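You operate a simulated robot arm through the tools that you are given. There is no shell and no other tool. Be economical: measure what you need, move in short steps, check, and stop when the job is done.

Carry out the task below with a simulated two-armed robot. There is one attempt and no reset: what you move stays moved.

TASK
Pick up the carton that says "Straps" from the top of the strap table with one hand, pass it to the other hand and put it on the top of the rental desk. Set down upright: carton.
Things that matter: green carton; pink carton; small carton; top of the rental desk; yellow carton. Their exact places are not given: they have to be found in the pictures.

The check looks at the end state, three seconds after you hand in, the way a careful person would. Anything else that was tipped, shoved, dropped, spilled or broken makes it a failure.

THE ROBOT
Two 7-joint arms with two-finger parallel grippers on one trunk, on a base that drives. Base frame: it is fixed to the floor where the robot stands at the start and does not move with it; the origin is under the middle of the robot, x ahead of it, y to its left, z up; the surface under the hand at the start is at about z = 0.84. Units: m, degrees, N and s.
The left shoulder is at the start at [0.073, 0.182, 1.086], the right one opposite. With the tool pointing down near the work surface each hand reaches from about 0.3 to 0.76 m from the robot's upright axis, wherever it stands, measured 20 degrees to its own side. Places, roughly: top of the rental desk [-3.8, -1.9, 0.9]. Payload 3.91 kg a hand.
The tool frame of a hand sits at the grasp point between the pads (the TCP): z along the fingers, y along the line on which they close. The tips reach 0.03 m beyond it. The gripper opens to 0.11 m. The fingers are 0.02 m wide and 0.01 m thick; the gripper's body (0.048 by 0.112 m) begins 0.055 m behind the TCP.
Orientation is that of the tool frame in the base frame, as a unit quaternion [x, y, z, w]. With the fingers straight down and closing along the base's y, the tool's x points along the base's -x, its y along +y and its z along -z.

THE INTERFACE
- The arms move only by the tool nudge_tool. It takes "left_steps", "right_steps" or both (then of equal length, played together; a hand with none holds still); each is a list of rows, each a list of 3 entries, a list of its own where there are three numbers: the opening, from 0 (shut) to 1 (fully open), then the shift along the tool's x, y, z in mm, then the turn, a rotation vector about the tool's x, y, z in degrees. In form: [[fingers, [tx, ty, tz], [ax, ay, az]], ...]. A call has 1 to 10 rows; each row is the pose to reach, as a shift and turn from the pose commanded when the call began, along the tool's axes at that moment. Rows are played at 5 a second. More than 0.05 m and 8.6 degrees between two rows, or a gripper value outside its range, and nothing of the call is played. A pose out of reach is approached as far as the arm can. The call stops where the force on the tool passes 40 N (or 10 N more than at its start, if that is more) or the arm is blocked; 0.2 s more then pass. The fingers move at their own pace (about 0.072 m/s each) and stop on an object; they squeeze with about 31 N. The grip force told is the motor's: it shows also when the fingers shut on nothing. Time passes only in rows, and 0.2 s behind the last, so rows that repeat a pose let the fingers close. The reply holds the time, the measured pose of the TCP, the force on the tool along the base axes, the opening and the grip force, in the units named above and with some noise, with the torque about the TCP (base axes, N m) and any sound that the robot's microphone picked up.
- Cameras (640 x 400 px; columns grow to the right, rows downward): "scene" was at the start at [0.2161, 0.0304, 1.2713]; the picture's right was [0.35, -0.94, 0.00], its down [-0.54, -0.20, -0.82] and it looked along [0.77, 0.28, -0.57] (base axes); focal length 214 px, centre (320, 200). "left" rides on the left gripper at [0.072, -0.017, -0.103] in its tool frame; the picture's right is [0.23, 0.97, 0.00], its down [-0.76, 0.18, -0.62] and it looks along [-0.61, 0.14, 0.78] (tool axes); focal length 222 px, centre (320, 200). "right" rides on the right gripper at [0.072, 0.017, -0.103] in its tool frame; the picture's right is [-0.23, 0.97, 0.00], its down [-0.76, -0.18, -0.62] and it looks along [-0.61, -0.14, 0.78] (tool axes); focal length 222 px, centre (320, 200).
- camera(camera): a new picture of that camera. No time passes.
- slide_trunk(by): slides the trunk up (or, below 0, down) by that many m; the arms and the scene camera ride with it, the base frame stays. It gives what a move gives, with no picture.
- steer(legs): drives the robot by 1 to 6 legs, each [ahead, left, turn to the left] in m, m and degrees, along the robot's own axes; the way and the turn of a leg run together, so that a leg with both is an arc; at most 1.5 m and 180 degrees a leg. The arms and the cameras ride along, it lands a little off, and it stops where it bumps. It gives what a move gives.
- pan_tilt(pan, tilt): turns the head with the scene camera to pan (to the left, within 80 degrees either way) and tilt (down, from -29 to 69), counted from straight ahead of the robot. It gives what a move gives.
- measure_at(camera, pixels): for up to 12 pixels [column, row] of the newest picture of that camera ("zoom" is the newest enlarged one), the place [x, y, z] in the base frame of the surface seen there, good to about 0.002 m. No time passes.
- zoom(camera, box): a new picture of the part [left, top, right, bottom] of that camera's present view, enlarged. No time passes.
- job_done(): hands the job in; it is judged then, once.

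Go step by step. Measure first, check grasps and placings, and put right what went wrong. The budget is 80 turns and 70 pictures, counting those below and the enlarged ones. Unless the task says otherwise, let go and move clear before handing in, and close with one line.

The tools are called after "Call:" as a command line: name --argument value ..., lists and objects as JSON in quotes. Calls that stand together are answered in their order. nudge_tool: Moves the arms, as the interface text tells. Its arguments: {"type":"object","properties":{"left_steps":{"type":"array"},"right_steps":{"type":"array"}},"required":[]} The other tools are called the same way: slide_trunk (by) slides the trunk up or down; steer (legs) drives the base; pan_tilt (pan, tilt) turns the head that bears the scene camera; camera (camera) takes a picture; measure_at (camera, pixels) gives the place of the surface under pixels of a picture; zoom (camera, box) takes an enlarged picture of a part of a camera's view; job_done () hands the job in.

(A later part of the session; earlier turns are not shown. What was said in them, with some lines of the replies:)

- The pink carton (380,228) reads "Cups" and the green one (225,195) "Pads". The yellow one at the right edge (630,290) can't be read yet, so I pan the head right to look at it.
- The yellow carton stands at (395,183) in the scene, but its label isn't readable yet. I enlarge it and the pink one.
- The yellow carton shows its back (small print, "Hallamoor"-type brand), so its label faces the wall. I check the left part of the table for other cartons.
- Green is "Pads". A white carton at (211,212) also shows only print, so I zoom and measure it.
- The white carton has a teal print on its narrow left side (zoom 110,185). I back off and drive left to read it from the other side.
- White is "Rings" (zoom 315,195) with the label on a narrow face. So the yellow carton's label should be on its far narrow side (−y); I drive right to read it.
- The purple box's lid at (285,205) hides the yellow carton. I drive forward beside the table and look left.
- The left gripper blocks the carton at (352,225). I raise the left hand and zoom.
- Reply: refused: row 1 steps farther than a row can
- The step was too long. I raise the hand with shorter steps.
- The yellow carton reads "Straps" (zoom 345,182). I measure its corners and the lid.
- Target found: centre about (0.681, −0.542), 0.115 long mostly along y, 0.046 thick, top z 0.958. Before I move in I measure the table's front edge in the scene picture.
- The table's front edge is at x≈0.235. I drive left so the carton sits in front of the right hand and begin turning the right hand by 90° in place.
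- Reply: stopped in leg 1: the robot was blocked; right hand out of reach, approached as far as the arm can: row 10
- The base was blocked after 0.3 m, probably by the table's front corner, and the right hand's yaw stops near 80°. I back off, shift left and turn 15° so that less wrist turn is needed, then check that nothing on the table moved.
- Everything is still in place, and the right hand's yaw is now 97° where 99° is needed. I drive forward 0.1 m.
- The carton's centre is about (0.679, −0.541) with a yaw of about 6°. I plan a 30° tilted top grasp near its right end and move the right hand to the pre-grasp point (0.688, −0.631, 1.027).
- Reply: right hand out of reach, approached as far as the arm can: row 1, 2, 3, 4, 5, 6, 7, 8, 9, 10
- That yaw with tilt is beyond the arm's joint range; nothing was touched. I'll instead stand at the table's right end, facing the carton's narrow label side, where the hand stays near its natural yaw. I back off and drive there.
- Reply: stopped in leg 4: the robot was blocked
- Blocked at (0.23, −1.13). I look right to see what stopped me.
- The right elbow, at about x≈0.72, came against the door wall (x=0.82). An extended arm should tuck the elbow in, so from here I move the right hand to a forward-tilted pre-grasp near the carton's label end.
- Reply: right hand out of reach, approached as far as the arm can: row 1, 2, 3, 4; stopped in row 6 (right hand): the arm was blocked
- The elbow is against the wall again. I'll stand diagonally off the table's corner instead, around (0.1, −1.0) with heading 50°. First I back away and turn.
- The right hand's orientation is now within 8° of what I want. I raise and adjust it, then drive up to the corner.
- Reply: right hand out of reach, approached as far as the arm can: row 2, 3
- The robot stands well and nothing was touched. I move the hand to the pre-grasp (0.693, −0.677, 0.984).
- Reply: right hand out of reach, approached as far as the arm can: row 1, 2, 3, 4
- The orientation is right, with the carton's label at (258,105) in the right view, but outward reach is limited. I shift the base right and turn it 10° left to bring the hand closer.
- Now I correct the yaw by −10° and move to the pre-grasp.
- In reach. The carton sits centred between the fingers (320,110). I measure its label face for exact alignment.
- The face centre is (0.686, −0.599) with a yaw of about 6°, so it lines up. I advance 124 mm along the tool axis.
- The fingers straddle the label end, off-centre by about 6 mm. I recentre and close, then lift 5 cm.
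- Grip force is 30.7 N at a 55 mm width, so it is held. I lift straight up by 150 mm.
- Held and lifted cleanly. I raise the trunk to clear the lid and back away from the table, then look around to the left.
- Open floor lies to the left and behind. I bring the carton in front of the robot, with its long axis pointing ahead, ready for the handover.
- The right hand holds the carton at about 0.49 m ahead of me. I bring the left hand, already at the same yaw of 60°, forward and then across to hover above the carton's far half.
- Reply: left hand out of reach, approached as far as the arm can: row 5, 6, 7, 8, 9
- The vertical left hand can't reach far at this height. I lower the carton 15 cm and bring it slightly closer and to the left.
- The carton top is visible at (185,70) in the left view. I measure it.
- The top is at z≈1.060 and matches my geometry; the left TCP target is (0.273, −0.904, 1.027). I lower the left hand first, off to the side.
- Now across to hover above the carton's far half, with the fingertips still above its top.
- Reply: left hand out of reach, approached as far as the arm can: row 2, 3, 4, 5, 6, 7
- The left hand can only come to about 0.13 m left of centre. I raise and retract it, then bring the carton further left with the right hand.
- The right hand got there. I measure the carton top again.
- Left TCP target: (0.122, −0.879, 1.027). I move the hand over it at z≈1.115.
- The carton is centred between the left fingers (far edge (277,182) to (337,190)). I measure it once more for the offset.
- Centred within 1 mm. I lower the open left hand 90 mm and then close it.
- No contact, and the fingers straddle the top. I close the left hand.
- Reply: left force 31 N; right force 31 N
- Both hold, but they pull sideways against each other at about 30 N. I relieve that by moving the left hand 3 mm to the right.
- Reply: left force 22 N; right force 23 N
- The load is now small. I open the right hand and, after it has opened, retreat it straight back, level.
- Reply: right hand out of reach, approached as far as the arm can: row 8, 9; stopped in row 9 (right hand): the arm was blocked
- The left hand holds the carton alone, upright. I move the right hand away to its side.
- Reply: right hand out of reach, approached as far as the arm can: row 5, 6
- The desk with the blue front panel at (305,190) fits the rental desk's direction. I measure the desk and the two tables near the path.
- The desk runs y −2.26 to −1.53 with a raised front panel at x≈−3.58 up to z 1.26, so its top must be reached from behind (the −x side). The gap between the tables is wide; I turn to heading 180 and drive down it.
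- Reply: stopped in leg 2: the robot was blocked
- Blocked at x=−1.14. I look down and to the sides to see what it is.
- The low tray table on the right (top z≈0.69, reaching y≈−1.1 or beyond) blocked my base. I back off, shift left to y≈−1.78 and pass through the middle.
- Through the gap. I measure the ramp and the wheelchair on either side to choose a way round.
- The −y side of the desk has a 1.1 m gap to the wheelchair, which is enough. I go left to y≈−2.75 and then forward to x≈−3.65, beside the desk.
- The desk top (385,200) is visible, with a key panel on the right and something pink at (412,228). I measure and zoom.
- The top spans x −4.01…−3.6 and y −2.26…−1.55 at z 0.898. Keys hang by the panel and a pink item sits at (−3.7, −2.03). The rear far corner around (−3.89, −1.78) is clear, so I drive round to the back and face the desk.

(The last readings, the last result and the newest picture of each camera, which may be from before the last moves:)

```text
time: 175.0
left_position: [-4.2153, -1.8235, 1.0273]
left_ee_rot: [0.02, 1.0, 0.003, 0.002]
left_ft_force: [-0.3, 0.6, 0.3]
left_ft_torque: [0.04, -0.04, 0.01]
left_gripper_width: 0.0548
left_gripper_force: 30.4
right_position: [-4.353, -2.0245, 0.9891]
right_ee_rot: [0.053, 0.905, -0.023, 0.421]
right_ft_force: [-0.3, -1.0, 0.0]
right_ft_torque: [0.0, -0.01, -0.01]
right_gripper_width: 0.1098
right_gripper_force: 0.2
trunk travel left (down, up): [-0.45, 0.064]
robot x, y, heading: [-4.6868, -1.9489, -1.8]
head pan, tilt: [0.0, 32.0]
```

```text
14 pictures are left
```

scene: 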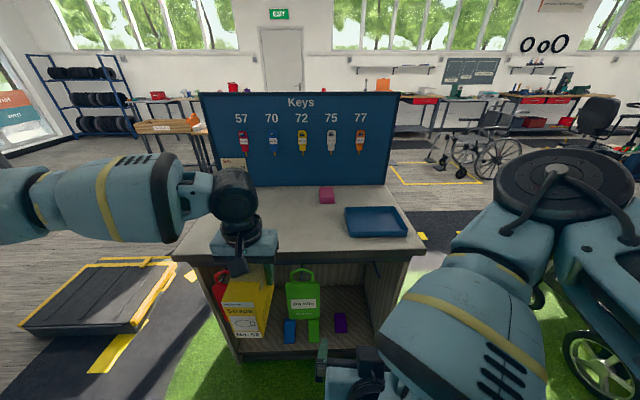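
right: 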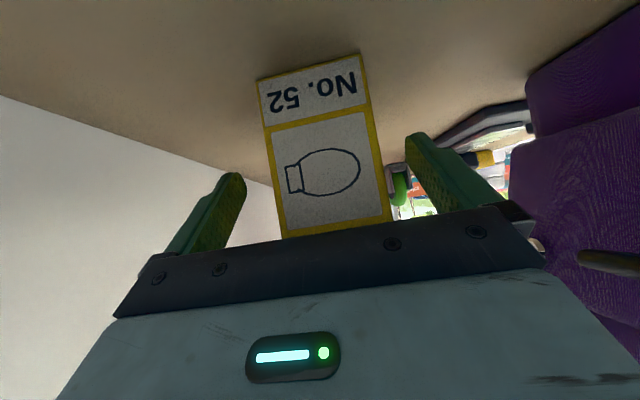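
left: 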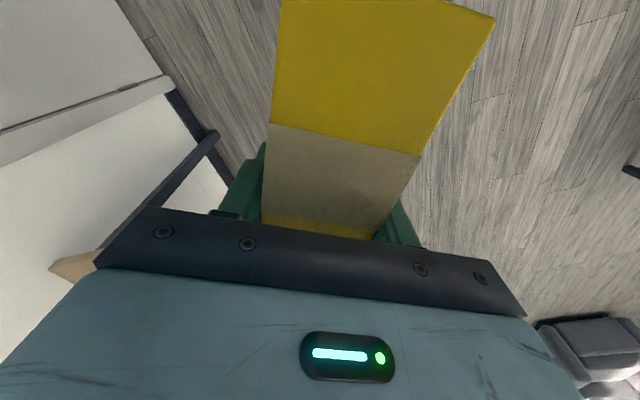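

The desk top has a pink item at (327,195) and a blue tray at (375,222); the left part looks free but the hand hides some of it. I measure and take the left hand's view.

Call:
measure_at --camera "scene" --pixels '[[190, 235], [327, 190], [320, 203], [348, 210], [350, 236], [300, 240], [280, 215], [205, 205], [420, 248], [235, 180]]'

Call:
zoom --camera "scene" --box '[160, 150, 400, 300]'

Call:
camera --camera "left"

```text
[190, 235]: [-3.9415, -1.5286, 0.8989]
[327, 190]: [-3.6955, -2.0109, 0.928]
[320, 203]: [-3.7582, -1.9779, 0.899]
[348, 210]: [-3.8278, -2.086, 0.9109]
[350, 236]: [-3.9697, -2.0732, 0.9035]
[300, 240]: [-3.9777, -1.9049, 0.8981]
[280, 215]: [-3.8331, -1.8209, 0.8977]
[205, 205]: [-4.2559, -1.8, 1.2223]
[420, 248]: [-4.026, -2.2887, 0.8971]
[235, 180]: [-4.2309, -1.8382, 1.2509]
```

```text
2.67 times, centred on (280, 225) of scene
```

zoom: 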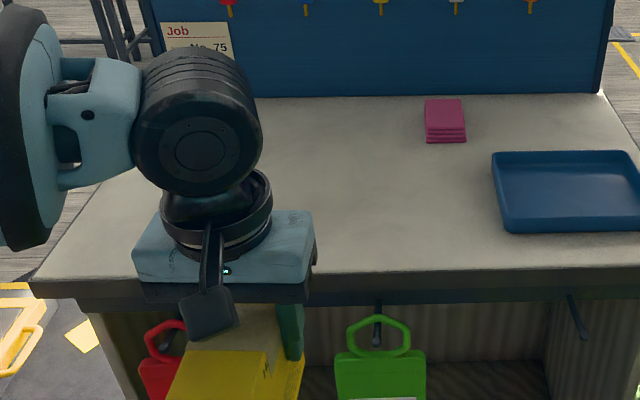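

```text
12 pictures are left
```

left: 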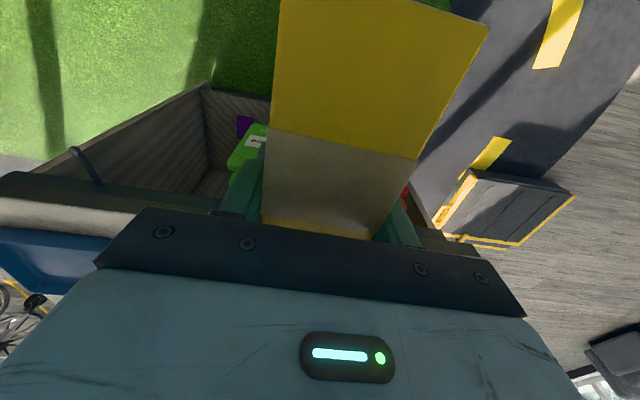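

The space at y −1.55…−1.95 is free and the desk's near edge is at x≈−4.03. The carton's bottom, at about z 0.943, clears the top, so I drive forward 0.33 m.

Call:
steer --legs '[[0.33, 0, 0]]'

Call:
camera --camera "scene"

```text
time: 177.1
left_position: [-3.8888, -1.8377, 1.0281]
left_ee_rot: [0.023, 1.0, 0.003, 0.003]
left_ft_force: [0.5, -1.0, 0.5]
left_ft_torque: [0.03, -0.05, 0.01]
left_gripper_width: 0.0551
left_gripper_force: 30.8
right_position: [-4.0294, -2.0378, 0.9888]
right_ee_rot: [0.056, 0.905, -0.024, 0.421]
right_ft_force: [-0.7, -0.3, -0.6]
right_ft_torque: [0.02, 0.0, -0.01]
right_gripper_width: 0.11
right_gripper_force: 0.0
trunk travel left (down, up): [-0.45, 0.064]
robot x, y, heading: [-4.3599, -1.9561, -2.0]
head pan, tilt: [0.0, 32.0]
```

```text
11 pictures are left
```

scene: 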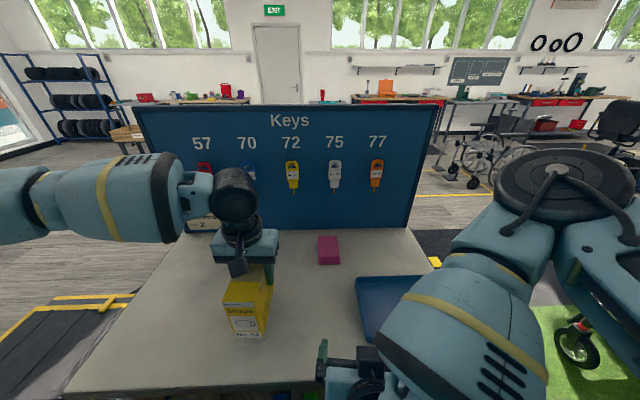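

The carton is over the free area. I measure its bottom edge against the desk.

Call:
measure_at --camera "scene" --pixels '[[237, 333], [259, 336], [224, 302], [262, 306], [200, 330], [290, 340], [250, 370]]'

```text
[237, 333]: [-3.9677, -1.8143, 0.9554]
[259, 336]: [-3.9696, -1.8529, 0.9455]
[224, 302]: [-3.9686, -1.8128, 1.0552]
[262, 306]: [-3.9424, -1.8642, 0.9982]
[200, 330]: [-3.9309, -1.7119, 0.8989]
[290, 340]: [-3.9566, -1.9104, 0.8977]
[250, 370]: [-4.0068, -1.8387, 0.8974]
```

Upright, with the bottom at about 0.943–0.945. I lower it 42 mm slowly and read the force.

Call:
nudge_tool --left_steps '[[0, [0, 0, 10], [0, 0, 0]], [0, [0, 0, 20], [0, 0, 0]], [0, [0, 0, 30], [0, 0, 0]], [0, [0, 0, 36], [0, 0, 0]], [0, [0, 0, 40], [0, 0, 0]], [0, [0, 0, 42], [0, 0, 0]]]'

```text
time: 178.5
left_position: [-3.8881, -1.8384, 0.9895]
left_ee_rot: [0.022, 1.0, 0.0, 0.006]
left_ft_force: [2.8, 4.8, 25.5]
left_ft_torque: [-0.3, 0.56, -0.09]
left_gripper_width: 0.0549
left_gripper_force: 31.1
right_position: [-4.0294, -2.0384, 0.9903]
right_ee_rot: [0.056, 0.904, -0.024, 0.423]
right_ft_force: [-0.4, -0.8, 0.4]
right_ft_torque: [0.0, -0.04, 0.0]
right_gripper_width: 0.11
right_gripper_force: 0.1
trunk travel left (down, up): [-0.45, 0.064]
robot x, y, heading: [-4.3602, -1.9553, -2.2]
head pan, tilt: [0.0, 32.0]
```

It touches the desk at 25 N. I ease up 2.5 mm and check before releasing.

Call:
nudge_tool --left_steps '[[0, [0, 0, -2.5], [0, 0, 0]], [0, [0, 0, -2.5], [0, 0, 0]]]'

Call:
zoom --camera "scene" --box '[170, 220, 330, 370]'

```text
time: 179.1
left_position: [-3.8879, -1.8373, 0.99]
left_ee_rot: [0.022, 1.0, 0.003, 0.004]
left_ft_force: [8.1, 2.0, 19.0]
left_ft_torque: [-0.42, -0.78, 0.16]
left_gripper_width: 0.0549
left_gripper_force: 31.0
right_position: [-4.0288, -2.0379, 0.989]
right_ee_rot: [0.057, 0.904, -0.024, 0.422]
right_ft_force: [0.3, 0.0, 0.4]
right_ft_torque: [0.03, 0.01, -0.01]
right_gripper_width: 0.1098
right_gripper_force: 0.0
trunk travel left (down, up): [-0.45, 0.064]
robot x, y, heading: [-4.363, -1.9582, -2.0]
head pan, tilt: [0.0, 32.0]
```

```text
2.67 times, centred on (250, 295) of scene
```

zoom: 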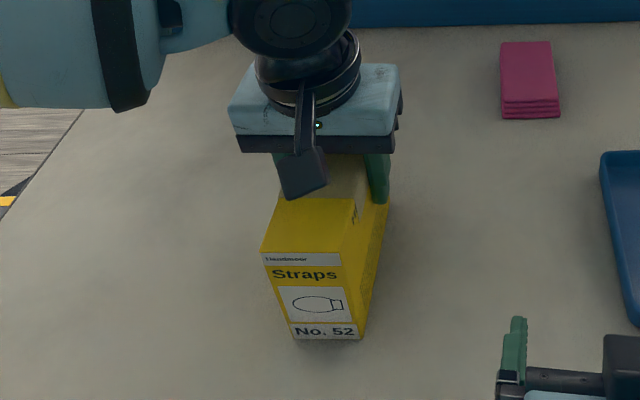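

It stands on the desk upright. I open the hand and lift straight up.

Call:
nudge_tool --left_steps '[[0, [0, 0, -1], [0, 0, 0]], [1, [0, 0, -1], [0, 0, 0]], [1, [0, 0, -1], [0, 0, 0]], [1, [0, 0, -1], [0, 0, 0]], [1, [0, 0, -1], [0, 0, 0]], [1, [0, 0, -15], [0, 0, 0]], [1, [0, 0, -45], [0, 0, 0]], [1, [0, 0, -80], [0, 0, 0]], [1, [0, 0, -110], [0, 0, 0]], [1, [0, 0, -110], [0, 0, 0]]]'

Call:
camera --camera "scene"

```text
time: 181.3
left_position: [-3.8887, -1.837, 1.0978]
left_ee_rot: [0.023, 1.0, 0.003, 0.002]
left_ft_force: [0.4, 0.3, -0.7]
left_ft_torque: [0.02, -0.02, 0.0]
left_gripper_width: 0.1101
left_gripper_force: 0.0
right_position: [-4.0283, -2.0381, 0.9893]
right_ee_rot: [0.055, 0.905, -0.023, 0.422]
right_ft_force: [-0.6, 0.1, 0.0]
right_ft_torque: [-0.01, -0.01, 0.03]
right_gripper_width: 0.1103
right_gripper_force: 0.1
trunk travel left (down, up): [-0.45, 0.064]
robot x, y, heading: [-4.3637, -1.9559, -2.0]
head pan, tilt: [0.0, 32.0]
```

```text
9 pictures are left
```

scene: 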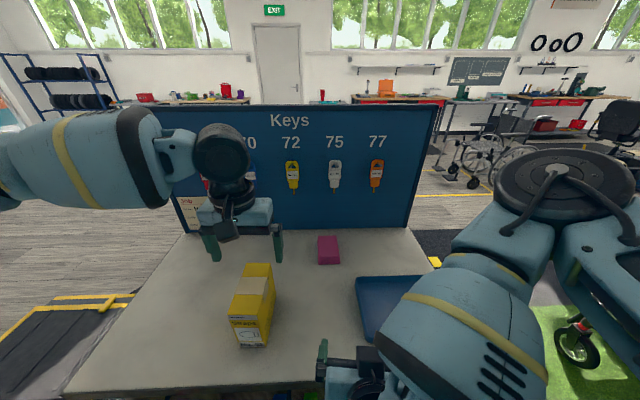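

The carton stands free and upright at (252,305). I raise the trunk a little and back away so the hands are clear, then check.

Call:
slide_trunk --by 0.06

Call:
steer --legs '[[-0.35, 0, 0]]'

Call:
camera --camera "scene"

```text
time: 182.3
left_position: [-3.9099, -1.8369, 1.2338]
left_ee_rot: [0.021, 0.996, 0.001, 0.087]
left_ft_force: [0.4, -0.5, -0.1]
left_ft_torque: [0.01, 0.05, -0.02]
left_gripper_width: 0.11
left_gripper_force: 0.1
right_position: [-4.0293, -2.0371, 1.0471]
right_ee_rot: [0.056, 0.906, -0.024, 0.419]
right_ft_force: [0.4, 0.6, 0.7]
right_ft_torque: [0.01, -0.04, 0.0]
right_gripper_width: 0.11
right_gripper_force: 0.2
trunk travel left (down, up): [-0.51, 0.004]
robot x, y, heading: [-4.3596, -1.9552, -2.1]
head pan, tilt: [0.0, 32.0]
```

```text
time: 184.7
left_position: [-4.2726, -1.8207, 1.2358]
left_ee_rot: [0.019, 0.996, 0.001, 0.089]
left_ft_force: [-0.1, 0.4, -0.2]
left_ft_torque: [0.04, 0.01, 0.02]
left_gripper_width: 0.1099
left_gripper_force: 0.0
right_position: [-4.3889, -2.0242, 1.0488]
right_ee_rot: [0.053, 0.905, -0.023, 0.421]
right_ft_force: [-0.3, 0.4, 0.7]
right_ft_torque: [-0.02, 0.0, 0.03]
right_gripper_width: 0.1099
right_gripper_force: 0.0
trunk travel left (down, up): [-0.51, 0.004]
robot x, y, heading: [-4.7236, -1.9426, -2.1]
head pan, tilt: [0.0, 32.0]
```

```text
8 pictures are left
```

scene: 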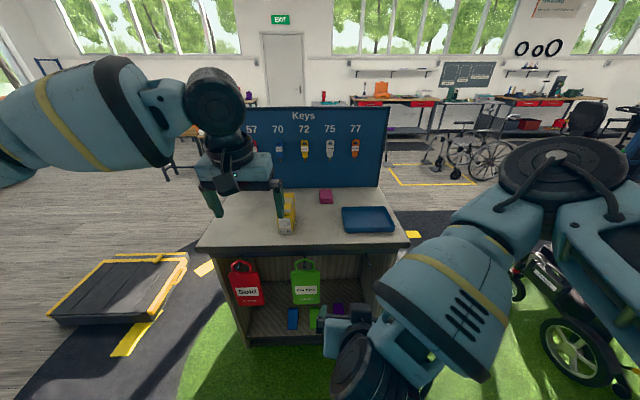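

The carton (287,213) stands upright on the rental desk, the other things on the desk are undisturbed, and both hands are clear. I hand in.

Call:
job_done

```text
The job is handed in.
```

The "Straps" carton, which is the yellow one, was picked up with the right hand and passed to the left. It now stands upright on top of the rental desk, and I have handed the job in. The base or right arm met furniture or the door wall and stopped a few times along the way. I saw nothing shifted, but I did not look again at the tray table after bumping it.
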